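You operate a simulated robot arm through the tools that you are given. There is no shell and no other tool. Be economical: measure what you need, move in short steps, check, and stop when the job is done.

You run a simulated two-armed robot. Do the job below in one go: nothing can be reset, and whatever is moved stays where it is left.

JOB
Wipe up the spill on the top of the blanket chest with the green cloth and put it back.

It is judged by the outcome, as a careful person would: the job done as asked, and still so three seconds after it is handed in. It fails if anything else is knocked over, pushed out of place, dropped, spilled or broken. Flat cloth is picked up by pressing the open fingertips on it (5 to 10 N) and closing them slowly along it; thin cloth reads only 2 to 8 mm in the jaws.

ROBOT AND FRAMES
Two 7-joint arms with two-finger parallel grippers on one trunk, on a base that drives. Base frame: it is fixed to the floor where the robot stands at the start and does not move with it; the origin is under the middle of the robot, x ahead of it, y to its left, z up; the surface under the hand at the start is at about z = 560. Lengths are in mm, angles in degrees, forces in N, time in s.
The left shoulder is at the start at [192, 174, 902], the right one opposite. With the tool pointing down near the work surface each hand reaches from about 100 to 820 mm from the robot's upright axis, wherever it stands, measured 20 degrees to its own side. Payload 3.6 kg a hand.
The tool frame of a hand sits at the grasp point between the pads (the TCP): z along the fingers, y along the line on which they close. The tips reach 30 mm beyond it. The gripper opens to 110 mm. The fingers are 20 mm wide and 10 mm thick; the gripper's body (48 by 112 mm) begins 55 mm behind the TCP.
Orientation is that of the tool frame in the base frame, as [roll, pitch, yaw] about the fixed x, y, z axes, in that order (R = Rz(yaw) Ry(pitch) Rx(roll)). With the fingers straight down and closing along the base's y, the tool's x points along the base's -x, its y along +y and its z along -z.

CONTROLS
- The arms move only by the tool drive_tool. It takes "left_series", "right_series" or both (then of equal length, played together; a hand with none holds still); each is a list of rows, each a list of 6 numbers: the shift along the base's x, y, z in mm, then the turn, a rotation vector about the base's x, y, z in rad. In form: [[tx, ty, tz, ax, ay, az], ...]. A call has 1 to 12 rows; each row shifts and turns the commanded pose from where the row before left it. "left_gripper" and "right_gripper" are, for a hand that has rows, the closure in counts, from 0 (fully open) to 255 (shut), set as the call begins (left out, the last holds). A row lasts 0.2 s, in which the tool goes at most 50 mm and 8.6 degrees; a call with a longer step from one row to the next is refused whole, and so is a gripper value outside its range. Where a pose cannot be reached the arm comes as near as it can. A force on the tool above 40 N (or 10 N above the force at the start of the call, whichever is more), or a blocked arm, ends the call early, and 0.2 s more pass. The fingers move at their own pace (about 153 mm/s each) and stop on an object; they squeeze with about 29 N. The grip force told is the motor's: it shows also when the fingers shut on nothing. Time passes only in rows, and 0.2 s behind the last, so rows that do not move let the fingers close. The reply holds the time, the measured pose of the TCP, the force on the tool along the base axes, the opening and the grip force, in the units named above and with some noise, with the torque about the TCP (base axes, N m) and any sound that the robot's microphone picked up.
- Cameras (640 x 400 px; columns grow to the right, rows downward): "scene" is now at [284.4, 39.7, 1030.9]; the picture's right is [0.65, -0.76, -0.00], its down [-0.66, -0.56, -0.49] and it looks along [0.38, 0.32, -0.87] (base axes); focal length 217 px, centre (320, 200). "left" rides on the left gripper at [72, -17, -103] in its tool frame; the picture's right is [0.23, 0.97, 0.00], its down [-0.76, 0.18, -0.62] and it looks along [-0.61, 0.14, 0.78] (tool axes); focal length 222 px, centre (320, 200). "right" rides on the right gripper at [72, 17, -103] in its tool frame; the picture's right is [-0.23, 0.97, 0.00], its down [-0.76, -0.18, -0.62] and it looks along [-0.61, -0.14, 0.78] (tool axes); focal length 222 px, centre (320, 200). There is no depth. A picture from a camera that has moved, and an enlarged one, comes with that camera's place and axes in the base frame and with its lens.
- capture(camera): a new picture of that camera. No time passes.
- lift_body(by): slides the trunk up (or, below 0, down) by that many mm; the arms and the scene camera ride with it, the base frame stays. It gives what a move gives, with no picture.
- steer(legs): drives the robot by 1 to 6 legs, each [ahead, left, turn to the left] in mm, mm and degrees, along the robot's own axes; the way and the turn of a leg run together, so that a leg with both is an arc; at most 1500 mm and 180 degrees a leg. The arms and the cameras ride along, it lands a little off, and it stops where it bumps. It gives what a move gives.
- pan_tilt(pan, tilt): turns the head with the scene camera to pan (to the left, within 86 degrees either way) and tilt (down, from -29 to 69), counted from straight ahead of the robot. It gives what a move gives.
- close_up(camera, box): a new picture of the part [left, top, right, bottom] of that camera's present view, enlarged. No time passes.
- close_job(): hands the job in; it is judged then, once.

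Go step by step. Nothing tells you exact positions but the pictures and the camera data: compare them with the known pose of the tool, close in by small moves and look again before you grip or let go. The budget is 120 turns and 100 pictures, counting those below and the enlarged ones. Unless the task says otherwise, let go and move clear before handing in, and close with one line.

The tools are called after ">>>" as name(argument=value, ...) on one line, values as JSON. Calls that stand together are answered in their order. drive_tool: Moves the arms, as the interface text tells. Its arguments: {"type":"object","properties":{"left_series":{"type":"array","items":{"type":"array","items":{"type":"number"}}},"left_gripper":{"type":"number"},"right_series":{"type":"array","items":{"type":"array","items":{"type":"number"}}},"right_gripper":{"type":"number"}},"required":[]} The other tools are called the same way: lift_body (by) slides the trunk up or down; steer (legs) drives the base; pan_tilt (pan, tilt) turns the head that bears the scene camera; capture (camera) takes a picture; close_up (camera, box) takes an enlarged picture of a part of a camera's view; close_job () hands the job in.

At the start:

```text
clock: 0.0
left_ee_pos: [400.2, 423.8, 767.0]
left_orientation: [-180.0, 0.0, -180.0]
left_contact_force: [-0.5, 0.6, -0.1]
left_torque: [0.01, 0.01, -0.01]
left_finger_gap: 110.0
left_gripper_force: 0.1
right_ee_pos: [561.3, -8.8, 764.5]
right_orientation: [180.0, 0.1, 179.9]
right_contact_force: [-0.3, 0.6, -0.3]
right_torque: [0.0, -0.02, 0.03]
right_finger_gap: 110.0
right_gripper_force: 0.0
trunk travel left (down, up): [-25.0, 738.0]
robot x, y, heading: [-2.5, 2.1, 0.0]
head pan, tilt: [40.2, 60.3]
```

scene: 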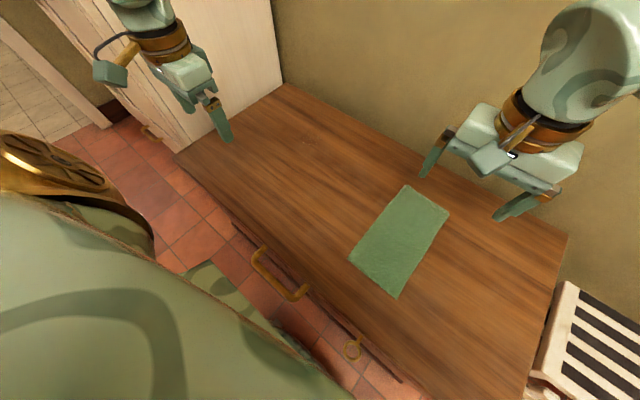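
right: 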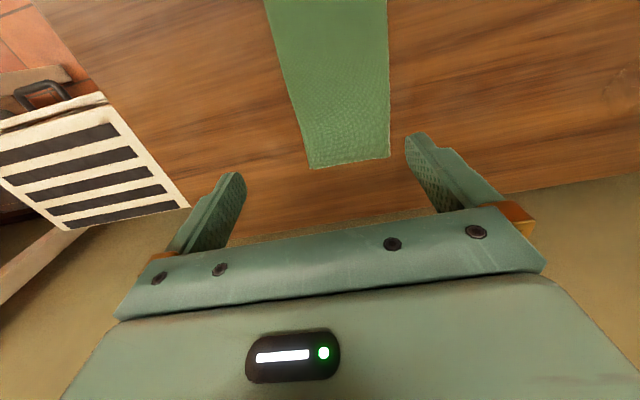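
left: 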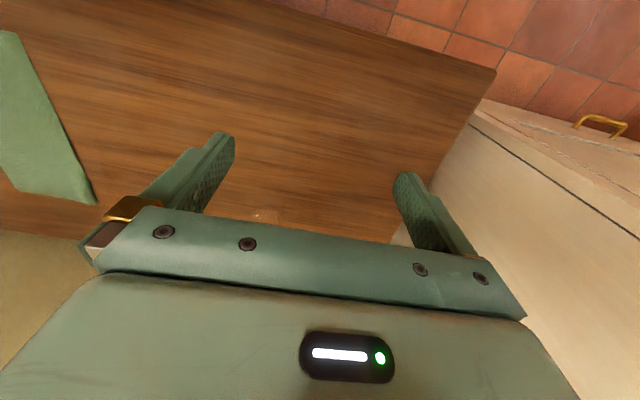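

The wooden top with the green cloth is in front of me; no obvious spill yet, apart from a faint mark near the left hand. I'll look closer.

>>> close_up(camera="scene", box=[180, 70, 420, 220])

>>> close_up(camera="scene", box=[320, 160, 580, 400])

>>> close_up(camera="left", box=[60, 40, 500, 260])

```text
2.67 times, centred on (300, 145) of scene
camera zoom: at [284.4, 39.7, 1030.9], right [0.65, -0.76, 0.0], down [-0.66, -0.56, -0.49], along [0.38, 0.32, -0.87], focal length 578 px, centre (373, 347)
```

zoom: 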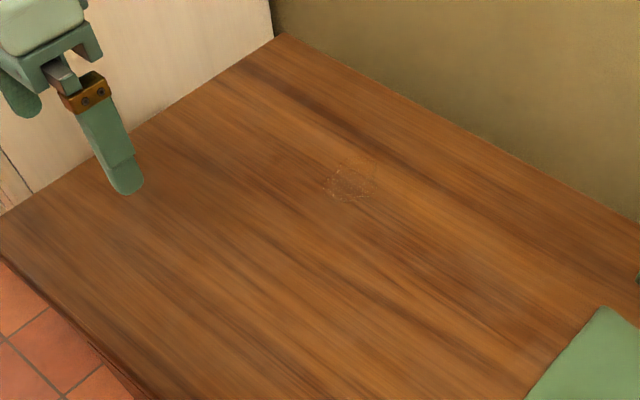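

```text
1.67 times, centred on (450, 280) of scene
camera zoom: at [284.4, 39.7, 1030.9], right [0.65, -0.76, 0.0], down [-0.66, -0.56, -0.49], along [0.38, 0.32, -0.87], focal length 361 px, centre (103, 67)
```

zoom: 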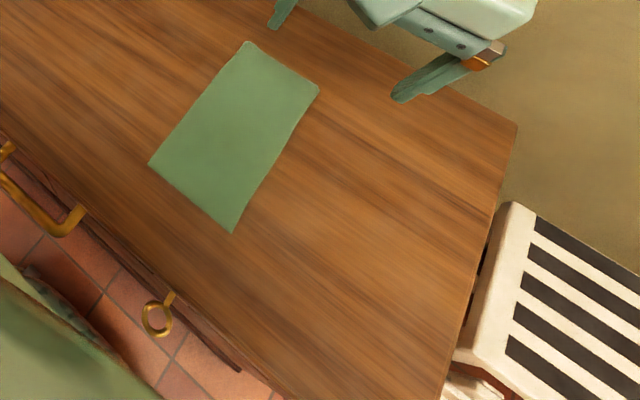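

```text
1.45 times, centred on (280, 150) of left
camera zoom: at [328.2, 405.3, 869.8], right [-0.23, 0.97, 0.0], down [0.76, 0.18, 0.62], along [0.61, 0.14, -0.78], focal length 323 px, centre (378, 273)
```

zoom: 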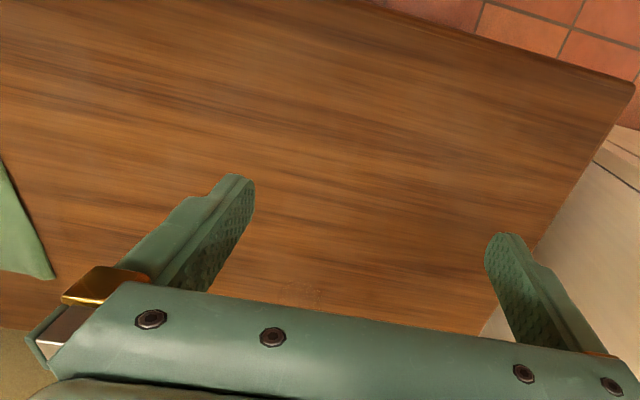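

The spill is a faint patch about 30 mm in radius near [630, 370, 560]. The cloth lies flat over x≈420–670, y≈-49–70. I'll move the right hand aside and bring the left hand above the cloth.

>>> drive_tool(left_series=[[16.5, -41.4, 0, 0, 0, 0], [16.5, -41.4, 0, 0, 0, 0], [16.5, -41.4, 0, 0, 0, 0], [16.5, -41.4, 0, 0, 0, 0], [16.5, -41.4, 0, 0, 0, 0], [16.5, -41.4, 0, 0, 0, 0], [16.5, -41.4, 0, 0, 0, 0], [16.5, -41.4, 0, 0, 0, 0], [16.5, -41.4, 0, 0, 0, 0], [16.5, -41.4, 0, 0, 0, 0], [0, 0, -40, 0, 0, 0], [0, 0, -40, 0, 0, 0]], right_series=[[-10, -33, 5, 0, 0, 0], [-10, -33, 5, 0, 0, 0], [-10, -33, 5, 0, 0, 0], [-10, -33, 5, 0, 0, 0], [-10, -33, 5, 0, 0, 0], [-10, -33, 5, 0, 0, 0], [-10, -33, 5, 0, 0, 0], [-10, -33, 5, 0, 0, 0], [-10, -33, 5, 0, 0, 0], [-10, -33, 5, 0, 0, 0], [0, 0, 0, 0, 0, 0], [0, 0, 0, 0, 0, 0]], left_gripper=93)

>>> capture(camera="scene")

>>> capture(camera="left")

```text
clock: 2.6
left_ee_pos: [534.5, 108.2, 688.0]
left_orientation: [-180.0, 0.0, 180.0]
left_contact_force: [-0.1, 0.2, 0.4]
left_torque: [0.02, -0.02, 0.0]
left_finger_gap: 70.0
left_gripper_force: 0.1
left hand out of reach, approached as far as the arm can: row 8, 9, 10
right_ee_pos: [461.5, -338.7, 814.7]
right_orientation: [-179.9, 0.0, 180.0]
right_contact_force: [0.0, 0.5, -0.1]
right_torque: [0.0, -0.01, 0.0]
right_finger_gap: 110.0
right_gripper_force: 0.1
trunk travel left (down, up): [-25.0, 738.0]
robot x, y, heading: [-0.7, -2.0, 0.0]
head pan, tilt: [40.2, 60.3]
```

```text
93 pictures are left
camera scene: at [284.7, 39.5, 1030.8], right [0.65, -0.76, 0.0], down [-0.66, -0.56, -0.49], along [0.38, 0.32, -0.87], focal length 217 px, centre (320, 200)
```

scene: 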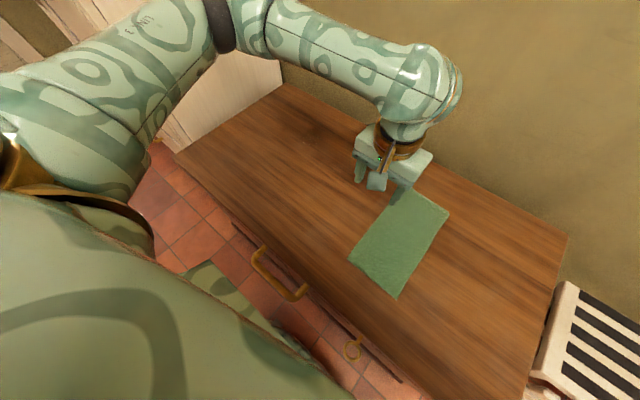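

```text
92 pictures are left
camera left: at [461.6, 90.6, 791.0], right [-0.23, 0.97, 0.0], down [0.76, 0.18, 0.62], along [0.61, 0.14, -0.78], focal length 222 px, centre (320, 200)
```

left: 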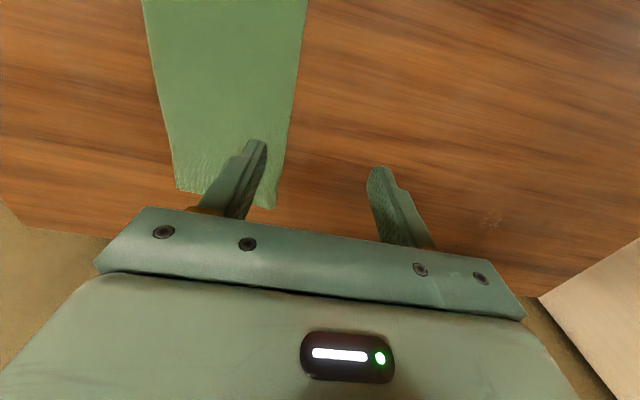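

The left arm cannot reach far enough across, so I'll shift the base to the right a bit. First I'll check that side for obstacles.

>>> pan_tilt(pan=-50, tilt=45)

>>> capture(camera="scene")

>>> capture(camera="right")

```text
clock: 4.2
left_ee_pos: [533.3, 108.5, 688.8]
left_orientation: [179.9, 0.0, 179.9]
left_contact_force: [0.8, -0.2, 0.5]
left_torque: [0.0, 0.03, 0.02]
left_finger_gap: 70.0
left_gripper_force: 0.1
right_ee_pos: [461.7, -337.4, 815.3]
right_orientation: [-180.0, 0.0, -179.9]
right_contact_force: [-0.1, 0.3, 0.0]
right_torque: [0.03, 0.0, -0.02]
right_finger_gap: 110.1
right_gripper_force: 0.1
trunk travel left (down, up): [-25.0, 738.0]
robot x, y, heading: [-2.3, 0.3, 0.0]
head pan, tilt: [-50.0, 45.0]
```

```text
91 pictures are left
camera scene: at [286.1, -65.7, 1050.8], right [-0.77, -0.64, 0.0], down [-0.46, 0.54, -0.71], along [0.45, -0.54, -0.71], focal length 217 px, centre (320, 200)
```

scene: 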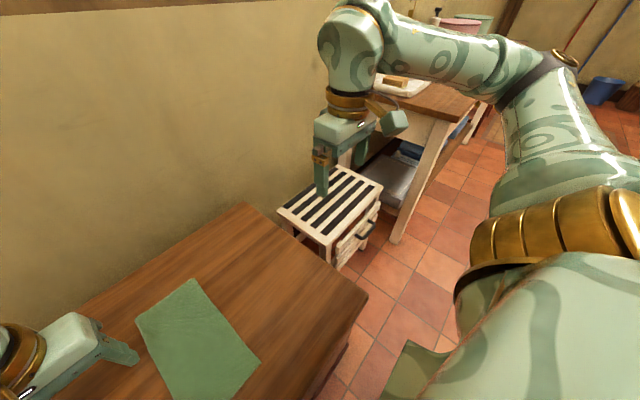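

```text
90 pictures are left
camera right: at [389.9, -321.5, 917.8], right [0.23, 0.97, 0.0], down [0.76, -0.18, 0.62], along [0.61, -0.14, -0.78], focal length 222 px, centre (320, 200)
```

right: 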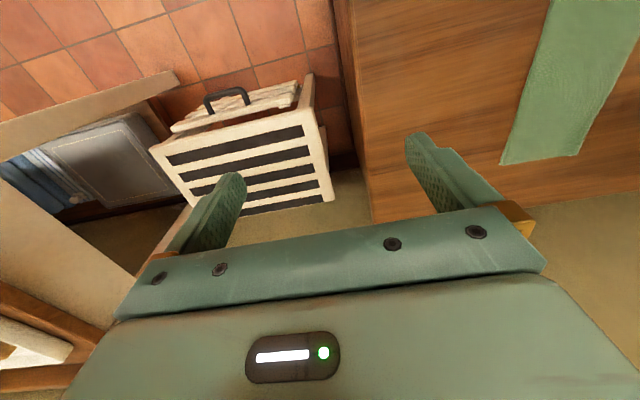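

Floor to the right is clear; a table stands further on. I'll pull the right hand in, then shift the base 120 mm right.

>>> drive_tool(right_series=[[-10, 40, 10, 0, 0, 0], [-10, 40, 10, 0, 0, 0], [-10, 40, 10, 0, 0, 0]])

>>> steer(legs=[[0, -125, 0]])

>>> pan_tilt(pan=30, tilt=55)

>>> capture(camera="scene")

>>> capture(camera="left")

```text
clock: 5.0
left_ee_pos: [534.4, 107.1, 688.3]
left_orientation: [-180.0, 0.1, -179.9]
left_contact_force: [0.4, -0.6, -0.8]
left_torque: [0.02, 0.02, 0.0]
left_finger_gap: 69.9
left_gripper_force: 0.1
right_ee_pos: [432.3, -218.8, 845.6]
right_orientation: [-179.9, 0.0, -180.0]
right_contact_force: [-1.3, 0.8, 0.0]
right_torque: [-0.01, 0.0, 0.01]
right_finger_gap: 110.0
right_gripper_force: 0.2
trunk travel left (down, up): [-25.0, 738.0]
robot x, y, heading: [-2.2, 0.7, -0.0]
head pan, tilt: [-50.0, 45.0]
```

```text
clock: 6.3
left_ee_pos: [533.3, -18.9, 689.1]
left_orientation: [-180.0, 0.0, -180.0]
left_contact_force: [0.2, -1.0, 0.8]
left_torque: [0.03, 0.0, 0.01]
left_finger_gap: 69.7
left_gripper_force: 0.0
right_ee_pos: [432.3, -345.8, 845.2]
right_orientation: [179.8, 0.0, 179.9]
right_contact_force: [-0.1, -0.5, -0.3]
right_torque: [0.02, -0.04, 0.01]
right_finger_gap: 109.9
right_gripper_force: 0.0
trunk travel left (down, up): [-25.0, 738.0]
robot x, y, heading: [-2.2, -122.8, -0.1]
head pan, tilt: [-50.0, 45.0]
```

```text
clock: 7.8
left_ee_pos: [533.1, -17.7, 689.4]
left_orientation: [-180.0, 0.1, 179.9]
left_contact_force: [0.0, 0.9, 0.6]
left_torque: [-0.01, -0.02, -0.03]
left_finger_gap: 69.8
left_gripper_force: 0.1
right_ee_pos: [431.9, -345.5, 845.3]
right_orientation: [179.9, -0.1, 179.8]
right_contact_force: [0.1, 0.0, -0.9]
right_torque: [-0.01, 0.02, 0.01]
right_finger_gap: 110.0
right_gripper_force: 0.0
trunk travel left (down, up): [-25.0, 738.0]
robot x, y, heading: [3.4, -126.6, 0.2]
head pan, tilt: [30.0, 55.0]
```

```text
89 pictures are left
camera scene: at [296.3, -93.4, 1037.3], right [0.5, -0.87, 0.0], down [-0.71, -0.41, -0.57], along [0.5, 0.29, -0.82], focal length 217 px, centre (320, 200)
```

scene: 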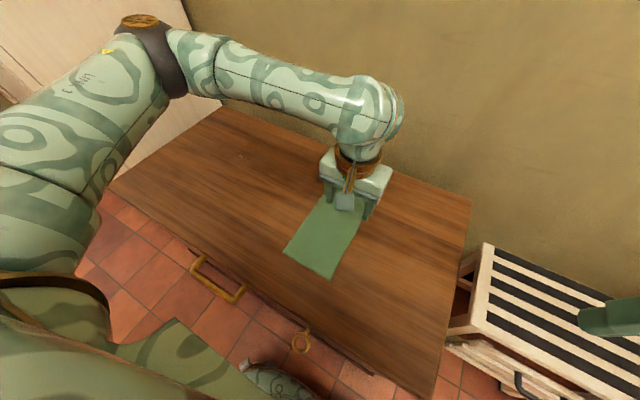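

```text
88 pictures are left
camera left: at [461.4, -35.6, 791.6], right [-0.23, 0.97, 0.0], down [0.76, 0.18, 0.62], along [0.61, 0.14, -0.78], focal length 222 px, centre (320, 200)
```

left: 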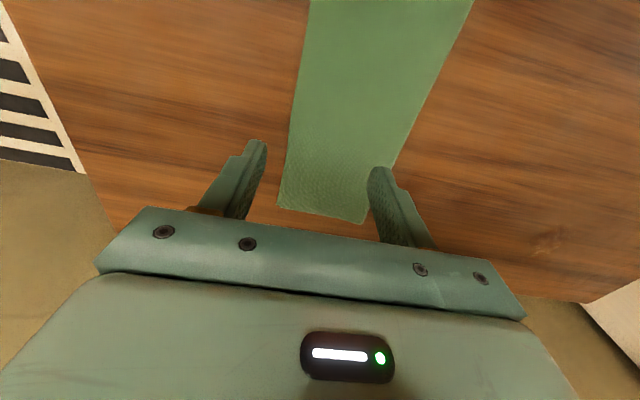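

Cloth confirmed at x≈420–669, y≈-48–78. I'll centre over it and go down to just above it.

>>> drive_tool(left_series=[[13, 16, -20, 0, 0, 0], [13, 16, -30, 0, 0, 0], [0, 0, -30, 0, 0, 0], [0, 0, -10, 0, 0, 0]])

>>> capture(camera="left")

```text
clock: 8.8
left_ee_pos: [561.1, 13.4, 598.3]
left_orientation: [180.0, 0.0, 180.0]
left_contact_force: [-0.5, 0.0, 0.1]
left_torque: [-0.01, 0.0, 0.02]
left_finger_gap: 69.9
left_gripper_force: 0.1
right_ee_pos: [432.4, -345.1, 845.9]
right_orientation: [180.0, 0.0, 179.9]
right_contact_force: [0.1, 0.1, 0.2]
right_torque: [-0.02, 0.01, 0.02]
right_finger_gap: 109.9
right_gripper_force: 0.0
trunk travel left (down, up): [-25.0, 738.0]
robot x, y, heading: [0.1, -129.1, 0.1]
head pan, tilt: [30.0, 55.0]
```

```text
87 pictures are left
camera left: at [487.8, -4.1, 701.2], right [-0.23, 0.97, 0.0], down [0.76, 0.18, 0.62], along [0.61, 0.14, -0.78], focal length 222 px, centre (320, 200)
```

left: 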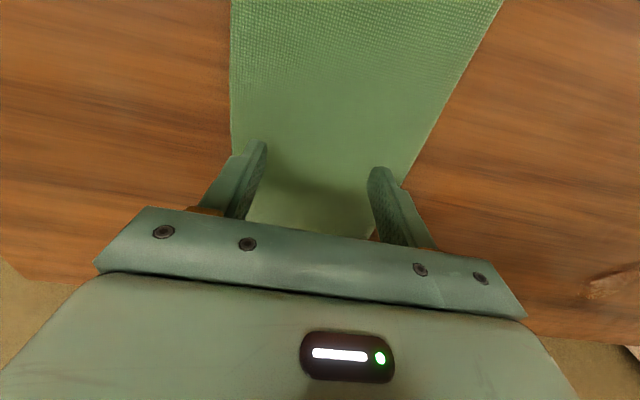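

Fingers straddle the middle of the cloth. Now pressing gently.

>>> drive_tool(left_series=[[0, 0, -3, 0, 0, 0], [0, 0, -3, 0, 0, 0], [0, 0, -2, 0, 0, 0]])

```text
clock: 9.6
left_ee_pos: [560.1, 14.1, 591.6]
left_orientation: [-179.9, 0.2, 179.9]
left_contact_force: [-0.2, 0.3, 9.7]
left_torque: [-0.1, 0.03, -0.01]
left_finger_gap: 69.9
left_gripper_force: 0.1
right_ee_pos: [431.8, -344.8, 847.1]
right_orientation: [180.0, -0.1, 179.9]
right_contact_force: [0.5, 0.6, 0.1]
right_torque: [0.03, 0.01, 0.01]
right_finger_gap: 110.1
right_gripper_force: 0.1
trunk travel left (down, up): [-25.0, 738.0]
robot x, y, heading: [-1.9, -128.6, -0.2]
head pan, tilt: [30.0, 55.0]
```

About 10 N of contact. I'll close slowly in stages.

>>> drive_tool(left_series=[[0, 0, 0.5, 0, 0, 0]], left_gripper=120)

>>> drive_tool(left_series=[[0, 0, 0, 0, 0, 0]], left_gripper=150)

>>> drive_tool(left_series=[[0, 0, 0, 0, 0, 0]], left_gripper=180)

>>> capture(camera="left")

```text
clock: 10.0
left_ee_pos: [560.1, 14.5, 591.7]
left_orientation: [179.9, 0.2, -180.0]
left_contact_force: [0.5, 1.2, 9.4]
left_torque: [-0.16, -0.01, 0.03]
left_finger_gap: 57.6
left_gripper_force: 0.1
right_ee_pos: [431.3, -344.9, 847.4]
right_orientation: [-179.9, -0.1, 179.9]
right_contact_force: [0.1, 0.4, 0.9]
right_torque: [-0.01, -0.01, 0.0]
right_finger_gap: 110.1
right_gripper_force: 0.0
trunk travel left (down, up): [-25.0, 738.0]
robot x, y, heading: [4.1, -124.0, -0.0]
head pan, tilt: [30.0, 55.0]
```

```text
clock: 10.4
left_ee_pos: [558.7, 13.8, 592.1]
left_orientation: [180.0, 0.1, -180.0]
left_contact_force: [1.0, 0.0, 10.9]
left_torque: [-0.19, -0.01, 0.01]
left_finger_gap: 44.6
left_gripper_force: 0.1
right_ee_pos: [431.1, -345.7, 845.5]
right_orientation: [179.9, -0.1, 179.9]
right_contact_force: [0.8, 0.1, 0.1]
right_torque: [0.04, 0.0, -0.04]
right_finger_gap: 110.1
right_gripper_force: 0.1
trunk travel left (down, up): [-25.0, 738.0]
robot x, y, heading: [2.1, -125.2, 0.0]
head pan, tilt: [30.0, 55.0]
```

```text
clock: 10.8
left_ee_pos: [559.7, 14.2, 592.8]
left_orientation: [180.0, 0.0, 180.0]
left_contact_force: [1.0, -0.6, 12.1]
left_torque: [-0.14, -0.03, 0.03]
left_finger_gap: 31.3
left_gripper_force: 0.0
right_ee_pos: [431.2, -346.7, 846.2]
right_orientation: [-179.9, 0.0, 179.9]
right_contact_force: [-0.3, 0.0, -0.5]
right_torque: [0.04, 0.02, 0.01]
right_finger_gap: 109.7
right_gripper_force: 0.2
trunk travel left (down, up): [-25.0, 738.0]
robot x, y, heading: [0.6, -125.3, 0.1]
head pan, tilt: [30.0, 55.0]
```

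```text
86 pictures are left
camera left: at [487.1, -4.0, 694.8], right [-0.23, 0.97, 0.0], down [0.76, 0.18, 0.62], along [0.61, 0.14, -0.78], focal length 222 px, centre (320, 200)
```

left: 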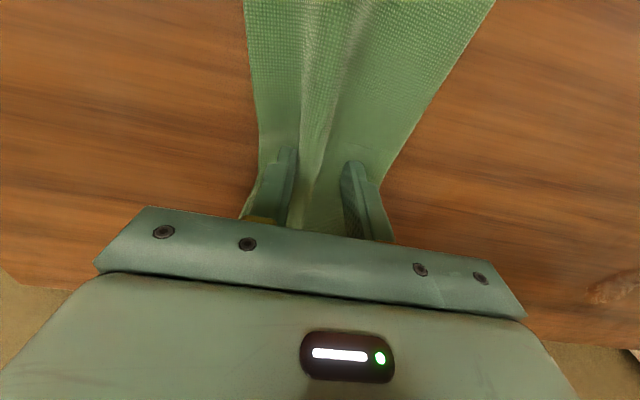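

The cloth is bunching nicely into a ridge between the fingers. Force crept to 12 N, so I ease up slightly and finish closing.

>>> drive_tool(left_series=[[0, 0, 1, 0, 0, 0]], left_gripper=205)

>>> drive_tool(left_series=[[0, 0, 0.5, 0, 0, 0]], left_gripper=230)

>>> drive_tool(left_series=[[0, 0, 0, 0, 0, 0], [0, 0, 0, 0, 0, 0]], left_gripper=255)

>>> capture(camera="left")

```text
clock: 11.2
left_ee_pos: [558.9, 14.3, 592.0]
left_orientation: [-180.0, 0.0, -180.0]
left_contact_force: [0.4, 0.1, 7.1]
left_torque: [-0.06, -0.01, 0.0]
left_finger_gap: 20.9
left_gripper_force: 0.0
right_ee_pos: [431.7, -345.9, 845.6]
right_orientation: [-180.0, 0.0, 179.9]
right_contact_force: [-0.5, -0.5, 0.1]
right_torque: [-0.01, 0.05, 0.03]
right_finger_gap: 110.0
right_gripper_force: 0.1
trunk travel left (down, up): [-25.0, 738.0]
robot x, y, heading: [2.6, -124.0, 0.0]
head pan, tilt: [30.0, 55.0]
```

```text
clock: 11.6
left_ee_pos: [559.0, 13.8, 591.7]
left_orientation: [179.9, 0.0, -180.0]
left_contact_force: [0.3, 0.6, 2.3]
left_torque: [-0.02, -0.01, 0.0]
left_finger_gap: 10.5
left_gripper_force: 0.0
right_ee_pos: [432.3, -346.1, 845.7]
right_orientation: [-180.0, 0.0, 179.9]
right_contact_force: [0.8, -0.2, 0.1]
right_torque: [0.0, 0.0, 0.0]
right_finger_gap: 110.1
right_gripper_force: 0.1
trunk travel left (down, up): [-25.0, 738.0]
robot x, y, heading: [3.6, -124.8, 0.2]
head pan, tilt: [30.0, 55.0]
```

```text
clock: 12.2
left_ee_pos: [559.4, 14.5, 591.8]
left_orientation: [-180.0, 0.1, 180.0]
left_contact_force: [-0.5, 0.4, 0.9]
left_torque: [-0.01, 0.01, -0.03]
left_finger_gap: 3.5
left_gripper_force: 29.2
right_ee_pos: [431.7, -345.7, 845.6]
right_orientation: [180.0, 0.0, 179.8]
right_contact_force: [0.3, -0.8, -0.5]
right_torque: [-0.01, -0.01, 0.0]
right_finger_gap: 109.9
right_gripper_force: 0.2
trunk travel left (down, up): [-25.0, 738.0]
robot x, y, heading: [-4.0, -125.8, 0.1]
head pan, tilt: [30.0, 55.0]
```

```text
85 pictures are left
camera left: at [487.3, -3.8, 695.6], right [-0.23, 0.97, 0.0], down [0.76, 0.18, 0.62], along [0.61, 0.14, -0.78], focal length 222 px, centre (320, 200)
```

left: 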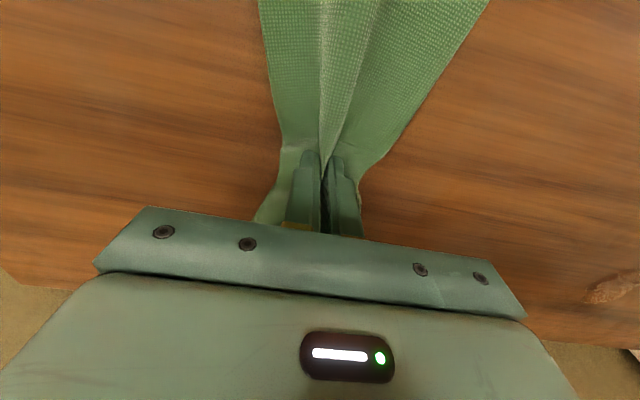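

The cloth is held (3.5 mm). I'll slide it, lightly lifted, toward the spill and stop just short.

>>> drive_tool(left_series=[[0, 0, 4, 0, 0, 0], [5, 24, 0, 0, 0, 0], [5, 24, 0, 0, 0, 0], [5, 24, 0, 0, 0, 0], [5, 24, 0, 0, 0, 0], [5, 24, 0, 0, 0, 0], [5, 24, 0, 0, 0, 0], [5, 24, 0, 0, 0, 0], [5, 24, 0, 0, 0, 0], [5, 24, 0, 0, 0, 0], [5, 24, 0, 0, 0, 0]])

>>> capture(camera="left")

>>> capture(camera="scene")

```text
clock: 14.6
left_ee_pos: [609.6, 255.0, 598.4]
left_orientation: [-180.0, 0.0, 179.9]
left_contact_force: [1.0, -0.6, -0.1]
left_torque: [-0.03, -0.03, 0.01]
left_finger_gap: 3.7
left_gripper_force: 29.1
right_ee_pos: [432.8, -346.6, 846.1]
right_orientation: [180.0, 0.0, 179.9]
right_contact_force: [0.4, 0.9, 0.5]
right_torque: [0.01, -0.02, 0.02]
right_finger_gap: 110.1
right_gripper_force: 0.2
trunk travel left (down, up): [-25.0, 738.0]
robot x, y, heading: [-1.0, -127.7, -0.0]
head pan, tilt: [30.0, 55.0]
```

```text
84 pictures are left
camera left: at [537.0, 237.1, 700.0], right [-0.23, 0.97, 0.0], down [0.76, 0.18, 0.62], along [0.61, 0.14, -0.78], focal length 222 px, centre (320, 200)
```

left: 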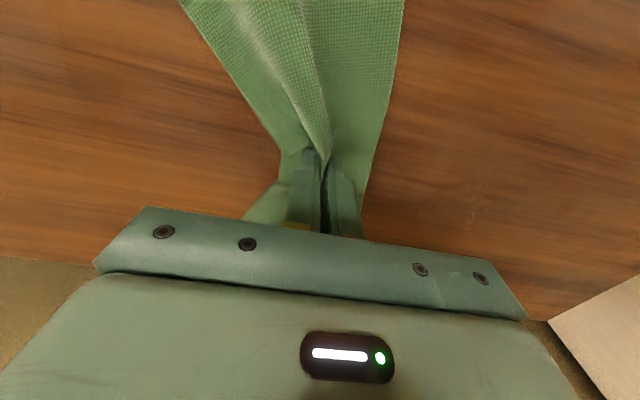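

```text
83 pictures are left
camera scene: at [296.3, -93.2, 1037.3], right [0.5, -0.87, 0.0], down [-0.71, -0.41, -0.57], along [0.5, 0.29, -0.82], focal length 217 px, centre (320, 200)
```

scene: 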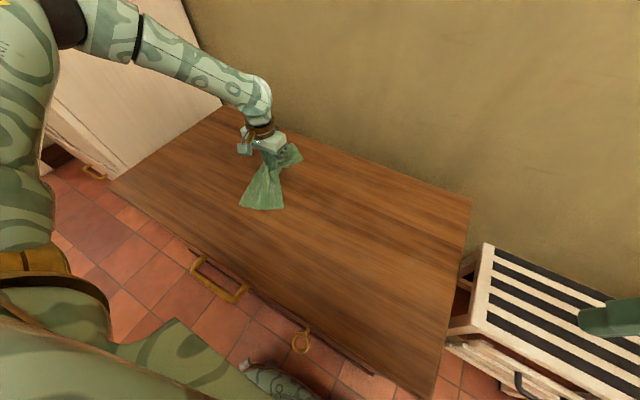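

The cloth trails well. I'll zoom on the spill to get its extent.

>>> close_up(camera="left", box=[380, 140, 560, 260])

```text
3.33 times, centred on (470, 200) of left
camera zoom: at [537.0, 237.1, 700.0], right [-0.23, 0.97, 0.0], down [0.76, 0.18, 0.62], along [0.61, 0.14, -0.78], focal length 740 px, centre (-180, 200)
```

zoom: 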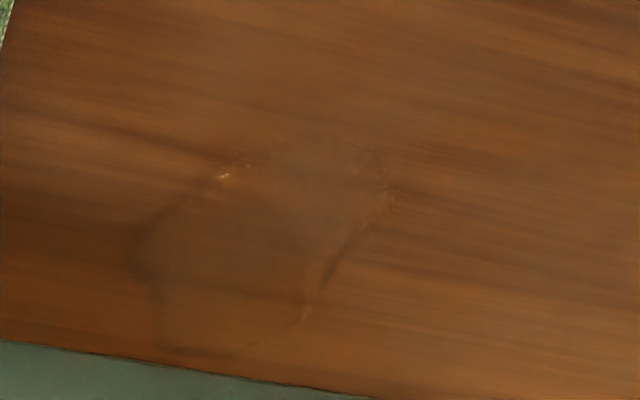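

The puddle spans about x 600–678, y 342–400. I'll move up to its edge and press the bunched cloth down.

>>> drive_tool(left_series=[[-2, 25, 0, 0, 0, 0], [-2, 25, 0, 0, 0, 0], [-2, 15, 0, 0, 0, 0], [0, 0, -4, 0, 0, 0], [0, 0, -3, 0, 0, 0], [0, 0, 0, 0, 0, 0]])

```text
clock: 16.0
left_ee_pos: [603.9, 319.4, 592.0]
left_orientation: [179.9, 0.1, -179.9]
left_contact_force: [-0.5, 2.0, 14.3]
left_torque: [0.01, 0.03, -0.02]
left_finger_gap: 3.7
left_gripper_force: 28.7
right_ee_pos: [431.3, -346.1, 846.0]
right_orientation: [179.9, 0.1, 180.0]
right_contact_force: [-0.4, -0.2, -0.6]
right_torque: [-0.01, -0.01, -0.03]
right_finger_gap: 110.1
right_gripper_force: 0.1
trunk travel left (down, up): [-25.0, 738.0]
robot x, y, heading: [-2.6, -123.0, -0.3]
head pan, tilt: [30.0, 55.0]
```

In contact at 14 N. I'll ease off a little and stroke along y, stepping in x.

>>> drive_tool(left_series=[[0, 25, 1, 0, 0, 0], [0, 25, 0, 0, 0, 0], [0, 25, 0, 0, 0, 0], [0, 25, 0, 0, 0, 0], [15, 0, 0, 0, 0, 0], [0, -25, 0, 0, 0, 0], [0, -25, 0, 0, 0, 0], [0, -25, 0, 0, 0, 0], [0, -25, 0, 0, 0, 0], [15, 0, 0, 0, 0, 0]])

>>> capture(camera="left")

```text
clock: 18.2
left_ee_pos: [633.1, 318.6, 592.1]
left_orientation: [179.9, 0.1, -180.0]
left_contact_force: [-5.1, -0.6, 20.2]
left_torque: [-0.11, 0.15, 0.0]
left_finger_gap: 3.7
left_gripper_force: 29.1
right_ee_pos: [429.5, -346.5, 846.2]
right_orientation: [179.9, 0.0, 179.9]
right_contact_force: [0.5, -0.5, 0.9]
right_torque: [0.04, 0.02, 0.02]
right_finger_gap: 110.0
right_gripper_force: 0.0
trunk travel left (down, up): [-25.0, 738.0]
robot x, y, heading: [2.2, -125.1, 0.2]
head pan, tilt: [30.0, 55.0]
```

```text
81 pictures are left
camera left: at [560.6, 299.7, 694.7], right [-0.23, 0.97, 0.0], down [0.76, 0.18, 0.62], along [0.61, 0.14, -0.78], focal length 222 px, centre (320, 200)
```

left: 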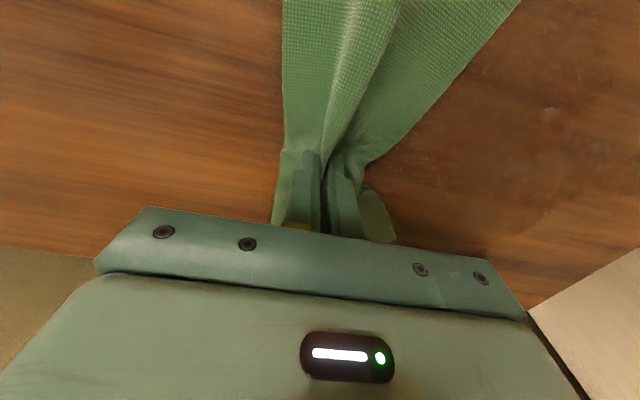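

Part of the puddle has been broken up. I'll continue the strokes over the rest.

>>> drive_tool(left_series=[[0, 25, 1, 0, 0, 0], [0, 25, 0, 0, 0, 0], [0, 25, 0, 0, 0, 0], [0, 25, 0, 0, 0, 0], [15, 0, 0, 0, 0, 0], [0, -25, 0, 0, 0, 0], [0, -25, 0, 0, 0, 0], [0, -25, 0, 0, 0, 0], [0, -25, 0, 0, 0, 0]])

>>> drive_tool(left_series=[[15, 0, 0, 0, 0, 0], [0, 25, 0, 0, 0, 0], [0, 25, 0, 0, 0, 0], [0, 25, 0, 0, 0, 0], [0, 25, 0, 0, 0, 0], [15, 0, 0, 0, 0, 0], [0, -25, 0, 0, 0, 0], [0, -25, 0, 0, 0, 0], [0, -25, 0, 0, 0, 0], [0, -25, 0, 0, 0, 0]])

>>> capture(camera="left")

>>> close_up(camera="scene", box=[100, 90, 360, 250])

```text
clock: 20.2
left_ee_pos: [649.0, 319.2, 592.2]
left_orientation: [-180.0, 0.2, 179.9]
left_contact_force: [0.8, 1.3, 9.9]
left_torque: [-0.02, -0.02, 0.03]
left_finger_gap: 3.2
left_gripper_force: 28.5
right_ee_pos: [431.3, -344.7, 845.6]
right_orientation: [180.0, 0.0, 179.9]
right_contact_force: [0.2, -0.2, -0.1]
right_torque: [0.02, 0.02, 0.0]
right_finger_gap: 110.0
right_gripper_force: 0.1
trunk travel left (down, up): [-25.0, 738.0]
robot x, y, heading: [-2.1, -127.3, 0.3]
head pan, tilt: [30.0, 55.0]
```

```text
clock: 22.4
left_ee_pos: [678.7, 318.5, 591.9]
left_orientation: [180.0, 0.0, -180.0]
left_contact_force: [0.8, 1.6, 8.2]
left_torque: [0.0, 0.02, 0.02]
left_finger_gap: 3.6
left_gripper_force: 29.5
right_ee_pos: [432.3, -345.6, 846.2]
right_orientation: [179.9, 0.0, 180.0]
right_contact_force: [-0.6, 0.4, 0.0]
right_torque: [0.02, 0.0, -0.02]
right_finger_gap: 110.5
right_gripper_force: 0.0
trunk travel left (down, up): [-25.0, 738.0]
robot x, y, heading: [-2.2, -127.0, 0.1]
head pan, tilt: [30.0, 55.0]
```

```text
80 pictures are left
camera left: at [606.5, 300.7, 695.0], right [-0.23, 0.97, 0.0], down [0.76, 0.18, 0.62], along [0.61, 0.14, -0.78], focal length 222 px, centre (320, 200)
```

left: 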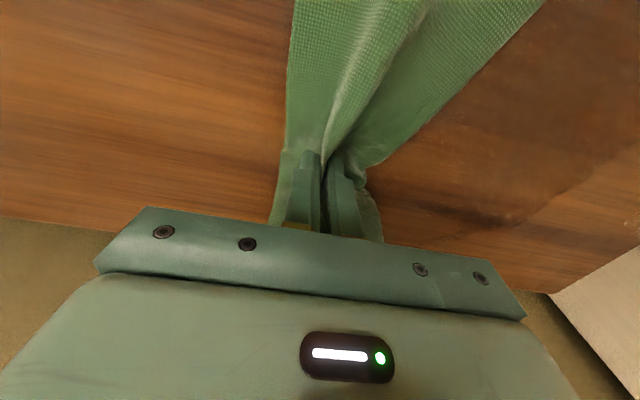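

```text
2.46 times, centred on (230, 170) of scene
camera zoom: at [295.8, -93.6, 1037.5], right [0.5, -0.87, 0.0], down [-0.71, -0.41, -0.57], along [0.5, 0.29, -0.82], focal length 533 px, centre (542, 274)
```

zoom: 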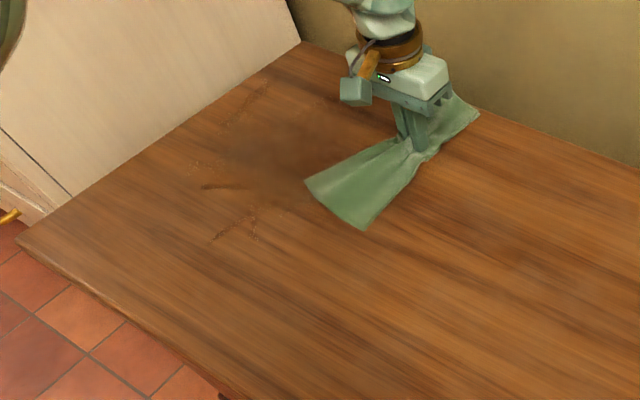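

The trailing cloth seems to have spread some residue outward. I'll look at it closely before choosing strokes.

>>> pan_tilt(pan=52, tilt=45)

>>> close_up(camera="scene", box=[200, 90, 440, 240])

```text
clock: 23.3
left_ee_pos: [679.0, 318.0, 591.4]
left_orientation: [-179.9, 0.0, -180.0]
left_contact_force: [-0.1, 1.7, 7.7]
left_torque: [-0.02, 0.02, 0.02]
left_finger_gap: 3.6
left_gripper_force: 29.1
right_ee_pos: [431.1, -345.7, 844.9]
right_orientation: [-180.0, 0.0, 179.9]
right_contact_force: [-0.7, 0.2, 0.3]
right_torque: [-0.02, -0.02, 0.01]
right_finger_gap: 109.8
right_gripper_force: 0.0
trunk travel left (down, up): [-25.0, 738.0]
robot x, y, heading: [-2.2, -121.2, 0.1]
head pan, tilt: [52.0, 45.0]
```

```text
2.67 times, centred on (320, 165) of scene
camera zoom: at [283.3, -65.7, 1051.0], right [0.79, -0.62, 0.0], down [-0.44, -0.56, -0.71], along [0.44, 0.56, -0.71], focal length 578 px, centre (320, 293)
```

zoom: 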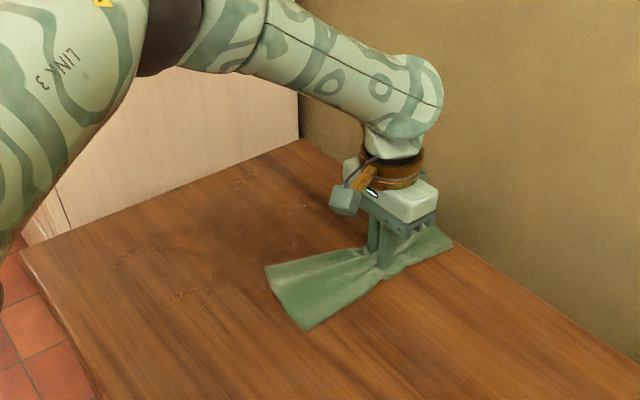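

I'll lift the cloth off and back so the left camera can view the whole area.

>>> drive_tool(left_series=[[0, 0, 20, 0, 0, 0], [-20, 0, 20, 0, 0, 0], [-30, 0, 20, 0, 0, 0], [-30, 0, 20, 0, 0, 0], [-40, 0, 20, 0, 0, 0], [-40, 0, 20, 0, 0, 0], [-40, 0, 20, 0, 0, 0], [0, 0, 0, 0, 0, 0]])

>>> capture(camera="left")

>>> close_up(camera="scene", box=[200, 90, 440, 240])

```text
clock: 25.1
left_ee_pos: [476.2, 319.9, 730.4]
left_orientation: [-180.0, -0.1, -179.9]
left_contact_force: [0.4, -0.5, 0.0]
left_torque: [0.02, 0.01, 0.03]
left_finger_gap: 3.3
left_gripper_force: 29.2
right_ee_pos: [431.8, -345.6, 845.2]
right_orientation: [180.0, 0.0, 179.9]
right_contact_force: [-0.1, 0.4, 0.3]
right_torque: [-0.01, 0.0, -0.02]
right_finger_gap: 109.9
right_gripper_force: 0.1
trunk travel left (down, up): [-25.0, 738.0]
robot x, y, heading: [0.2, -126.9, -0.0]
head pan, tilt: [52.0, 45.0]
```

```text
77 pictures are left
camera left: at [404.7, 302.5, 834.0], right [-0.23, 0.97, 0.0], down [0.76, 0.18, 0.62], along [0.61, 0.14, -0.78], focal length 222 px, centre (320, 200)
```

left: 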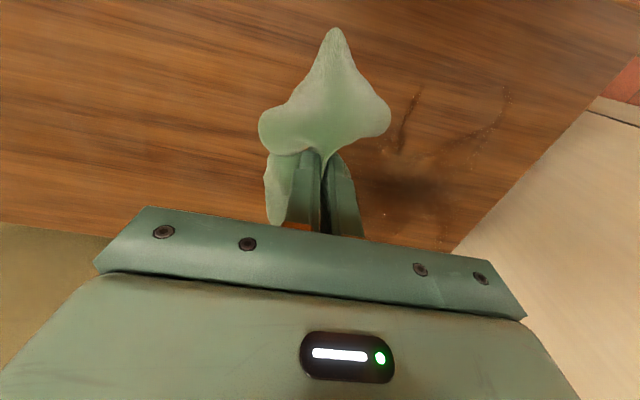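

```text
2.67 times, centred on (320, 165) of scene
camera zoom: at [284.1, -65.1, 1050.7], right [0.79, -0.62, 0.0], down [-0.44, -0.56, -0.71], along [0.43, 0.56, -0.71], focal length 578 px, centre (320, 293)
```

zoom: 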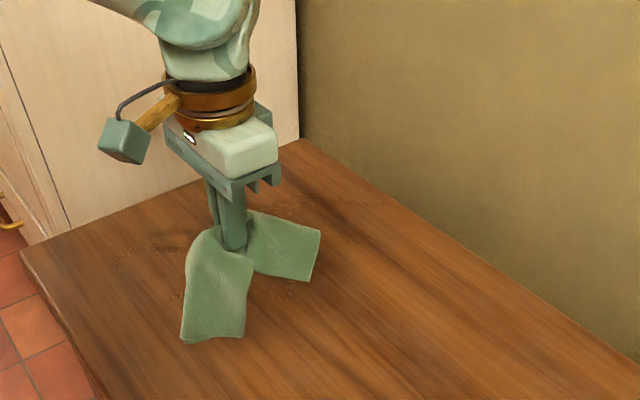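

>>> close_up(camera="left", box=[340, 60, 580, 260])

```text
2.00 times, centred on (460, 160) of left
camera zoom: at [404.7, 302.5, 834.0], right [-0.23, 0.97, 0.0], down [0.76, 0.18, 0.62], along [0.61, 0.14, -0.78], focal length 444 px, centre (40, 280)
```

zoom: 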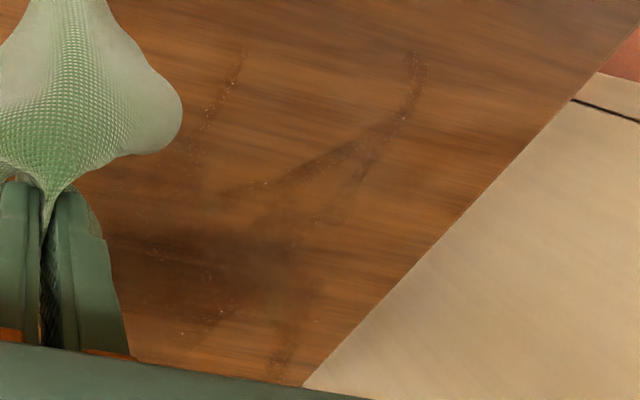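

The liquid has been smeared in a film from about x 420–680, y 400–590. I'll lift, set the cloth down at the outer (left) side, and drag inward (-y) so it collects instead of spreading.

>>> drive_tool(left_series=[[17, 43, 0, 0, 0, 0], [17, 43, 0, 0, 0, 0], [17, 43, 0, 0, 0, 0], [17, 43, 0, 0, 0, 0], [17, 40, 0, 0, 0, 0], [0, 0, -30, 0, 0, 0], [0, 0, -30, 0, 0, 0], [0, 0, -30, 0, 0, 0], [0, 0, -30, 0, 0, 0], [0, 0, -12, 0, 0, 0], [0, 0, 0, 0, 0, 0]])

>>> close_up(camera="scene", box=[200, 90, 440, 240])

>>> capture(camera="left")

```text
clock: 27.5
left_ee_pos: [563.1, 531.3, 600.0]
left_orientation: [180.0, 0.0, 180.0]
left_contact_force: [0.2, -0.3, 1.3]
left_torque: [0.03, 0.02, 0.02]
left_finger_gap: 3.5
left_gripper_force: 29.1
right_ee_pos: [432.4, -344.9, 846.6]
right_orientation: [-180.0, 0.0, 180.0]
right_contact_force: [0.9, -0.3, -1.0]
right_torque: [0.01, 0.02, -0.02]
right_finger_gap: 109.8
right_gripper_force: 0.1
trunk travel left (down, up): [-25.0, 738.0]
robot x, y, heading: [1.2, -124.2, 0.0]
head pan, tilt: [52.0, 45.0]
```

```text
2.67 times, centred on (320, 165) of scene
camera zoom: at [283.8, -65.2, 1050.9], right [0.79, -0.62, 0.0], down [-0.44, -0.56, -0.71], along [0.44, 0.56, -0.71], focal length 578 px, centre (320, 293)
```

zoom: 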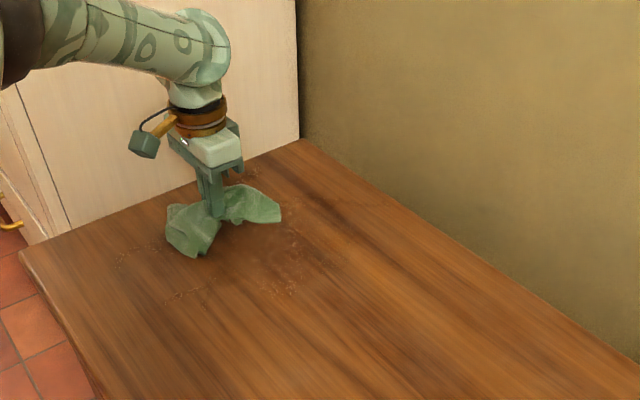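

```text
73 pictures are left
camera left: at [490.9, 513.8, 702.0], right [-0.23, 0.97, 0.0], down [0.76, 0.18, 0.62], along [0.61, 0.14, -0.78], focal length 222 px, centre (320, 200)
```

left: 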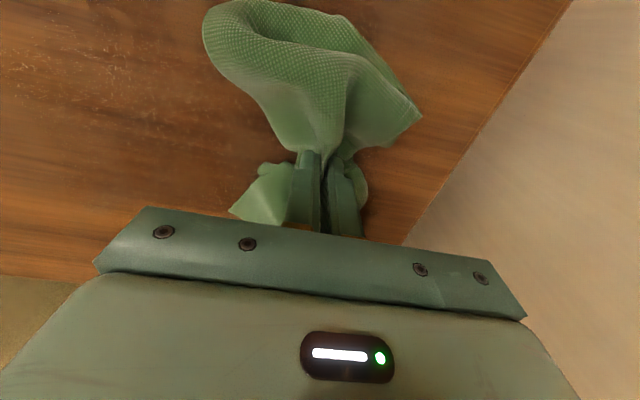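

The cloth is bunched as a wad here, good for scrubbing. Press and drag inward.

>>> drive_tool(left_series=[[0, 0, -5, 0, 0, 0], [0, 0, -3, 0, 0, 0], [0, -18, 0, 0, 0, 0], [0, -18, 0, 0, 0, 0], [0, -18, 0, 0, 0, 0], [0, -18, 0, 0, 0, 0], [0, -18, 0, 0, 0, 0], [0, -18, 0, 0, 0, 0], [0, -18, 0, 0, 0, 0], [0, -18, 0, 0, 0, 0], [0, -18, 0, 0, 0, 0], [0, -18, 0, 0, 0, 0]])

>>> close_up(camera="scene", box=[200, 90, 440, 240])

>>> capture(camera="left")

```text
clock: 30.1
left_ee_pos: [562.3, 350.7, 593.2]
left_orientation: [179.9, 0.1, 179.9]
left_contact_force: [0.8, 4.6, 17.0]
left_torque: [0.16, -0.02, -0.02]
left_finger_gap: 3.4
left_gripper_force: 29.2
right_ee_pos: [431.8, -345.9, 846.5]
right_orientation: [179.8, 0.1, 179.9]
right_contact_force: [-0.3, 0.2, 0.4]
right_torque: [-0.03, 0.0, 0.0]
right_finger_gap: 109.7
right_gripper_force: 0.1
trunk travel left (down, up): [-25.0, 738.0]
robot x, y, heading: [-1.2, -124.1, 0.2]
head pan, tilt: [52.0, 45.0]
```

```text
2.67 times, centred on (320, 165) of scene
camera zoom: at [282.7, -66.0, 1051.3], right [0.79, -0.62, 0.0], down [-0.44, -0.56, -0.71], along [0.44, 0.56, -0.71], focal length 578 px, centre (320, 293)
```

zoom: 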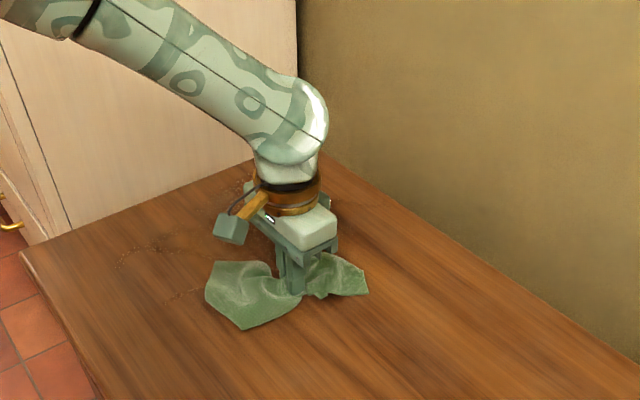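

```text
71 pictures are left
camera left: at [490.7, 332.7, 695.9], right [-0.23, 0.97, 0.0], down [0.76, 0.18, 0.62], along [0.61, 0.14, -0.78], focal length 222 px, centre (320, 200)
```

left: 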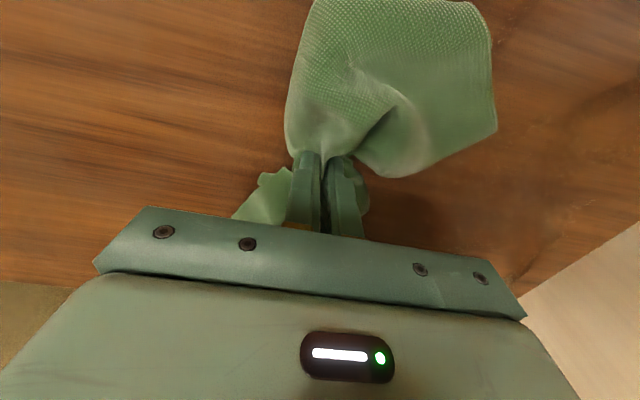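

That swath looks cleaner. Next an inward pass nearer me (x≈490), starting from the left again.

>>> drive_tool(left_series=[[0, 0, 45, 0, 0, 0], [-20, 44, 0, 0, 0, 0], [-20, 44, 0, 0, 0, 0], [-20, 44, 0, 0, 0, 0], [-20, 44, 0, 0, 0, 0], [0, 0, -42, 0, 0, 0], [0, -28, -2, 0, 0, 0], [0, -28, 0, 0, 0, 0], [0, -28, 0, 0, 0, 0], [0, -28, 0, 0, 0, 0], [0, -28, 0, 0, 0, 0], [0, -28, 0, 0, 0, 0]])

>>> drive_tool(left_series=[[0, 0, 45, 0, 0, 0], [-15, 44, 0, 0, 0, 0], [-15, 44, 0, 0, 0, 0], [-15, 44, 0, 0, 0, 0], [-10, 44, 0, 0, 0, 0], [0, 0, -42, 0, 0, 0], [5, -28, -2, 0, 0, 0], [5, -28, 0, 0, 0, 0], [5, -28, 0, 0, 0, 0], [5, -28, 0, 0, 0, 0], [5, -28, 0, 0, 0, 0], [5, -28, 0, 0, 0, 0]])

>>> close_up(camera="scene", box=[200, 90, 440, 240])

>>> capture(camera="left")

```text
clock: 32.7
left_ee_pos: [483.1, 359.2, 594.2]
left_orientation: [179.9, 0.1, -179.8]
left_contact_force: [-0.7, 5.1, 15.1]
left_torque: [0.15, 0.15, -0.04]
left_finger_gap: 3.3
left_gripper_force: 28.8
right_ee_pos: [432.0, -345.9, 845.4]
right_orientation: [179.9, 0.1, 179.9]
right_contact_force: [-0.3, 0.3, 0.6]
right_torque: [-0.01, 0.02, -0.01]
right_finger_gap: 110.0
right_gripper_force: 0.1
trunk travel left (down, up): [-25.0, 738.0]
robot x, y, heading: [1.4, -124.8, -0.1]
head pan, tilt: [52.0, 45.0]
```

```text
clock: 35.3
left_ee_pos: [459.1, 368.5, 594.9]
left_orientation: [179.9, 0.0, -179.9]
left_contact_force: [0.5, 3.6, 12.3]
left_torque: [0.06, 0.06, -0.01]
left_finger_gap: 3.7
left_gripper_force: 28.7
right_ee_pos: [431.1, -346.2, 845.5]
right_orientation: [-180.0, 0.0, 179.9]
right_contact_force: [0.2, -0.3, 0.3]
right_torque: [-0.01, 0.0, 0.01]
right_finger_gap: 110.2
right_gripper_force: 0.1
trunk travel left (down, up): [-25.0, 738.0]
robot x, y, heading: [-1.2, -123.3, 0.1]
head pan, tilt: [52.0, 45.0]
```

```text
2.67 times, centred on (320, 165) of scene
camera zoom: at [283.2, -65.6, 1051.1], right [0.79, -0.62, 0.0], down [-0.44, -0.56, -0.71], along [0.44, 0.56, -0.71], focal length 578 px, centre (320, 293)
```

zoom: 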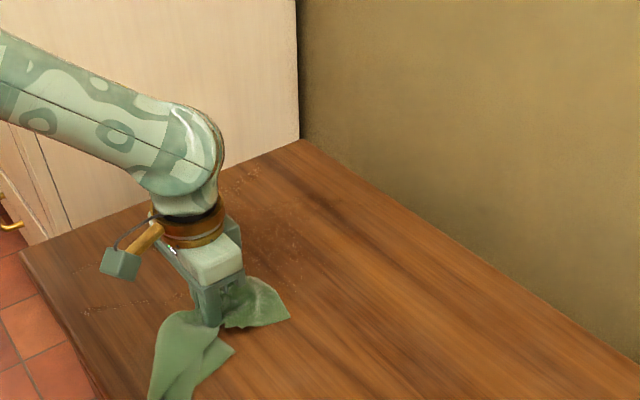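

```text
69 pictures are left
camera left: at [386.3, 349.1, 697.1], right [-0.23, 0.97, 0.0], down [0.76, 0.18, 0.62], along [0.61, 0.14, -0.78], focal length 222 px, centre (320, 200)
```

left: 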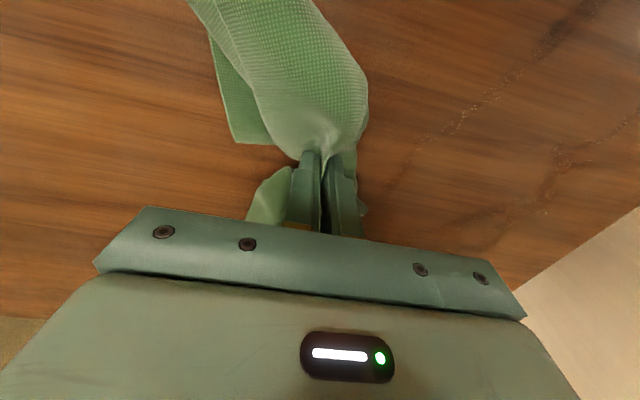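

>>> close_up(camera="left", box=[370, 0, 640, 250])

>>> capture(camera="scene")

```text
1.60 times, centred on (505, 125) of left
camera zoom: at [386.3, 349.1, 697.1], right [-0.23, 0.97, 0.0], down [0.76, 0.18, 0.62], along [0.61, 0.14, -0.78], focal length 355 px, centre (24, 320)
```

zoom: 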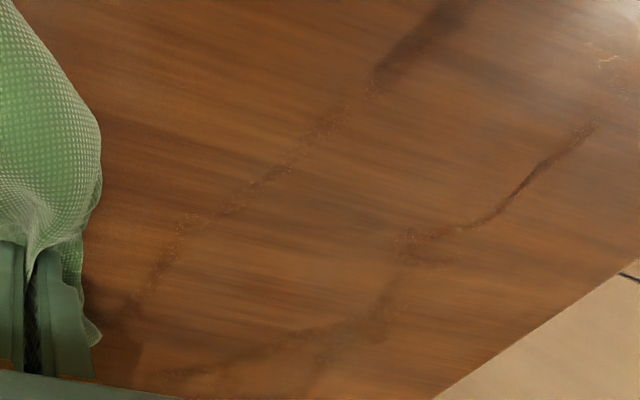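

```text
67 pictures are left
camera scene: at [283.2, -65.6, 1051.1], right [0.79, -0.62, 0.0], down [-0.44, -0.56, -0.71], along [0.44, 0.56, -0.71], focal length 217 px, centre (320, 200)
```

scene: 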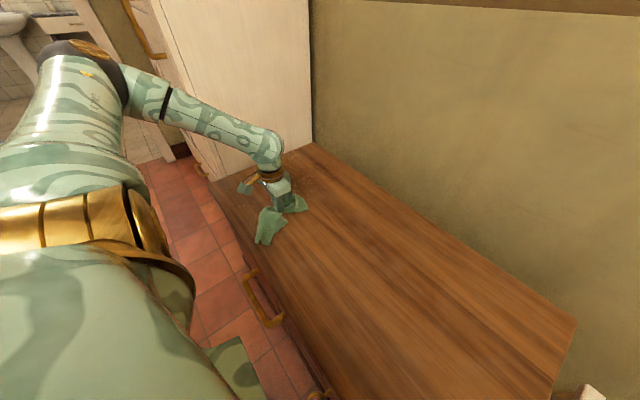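

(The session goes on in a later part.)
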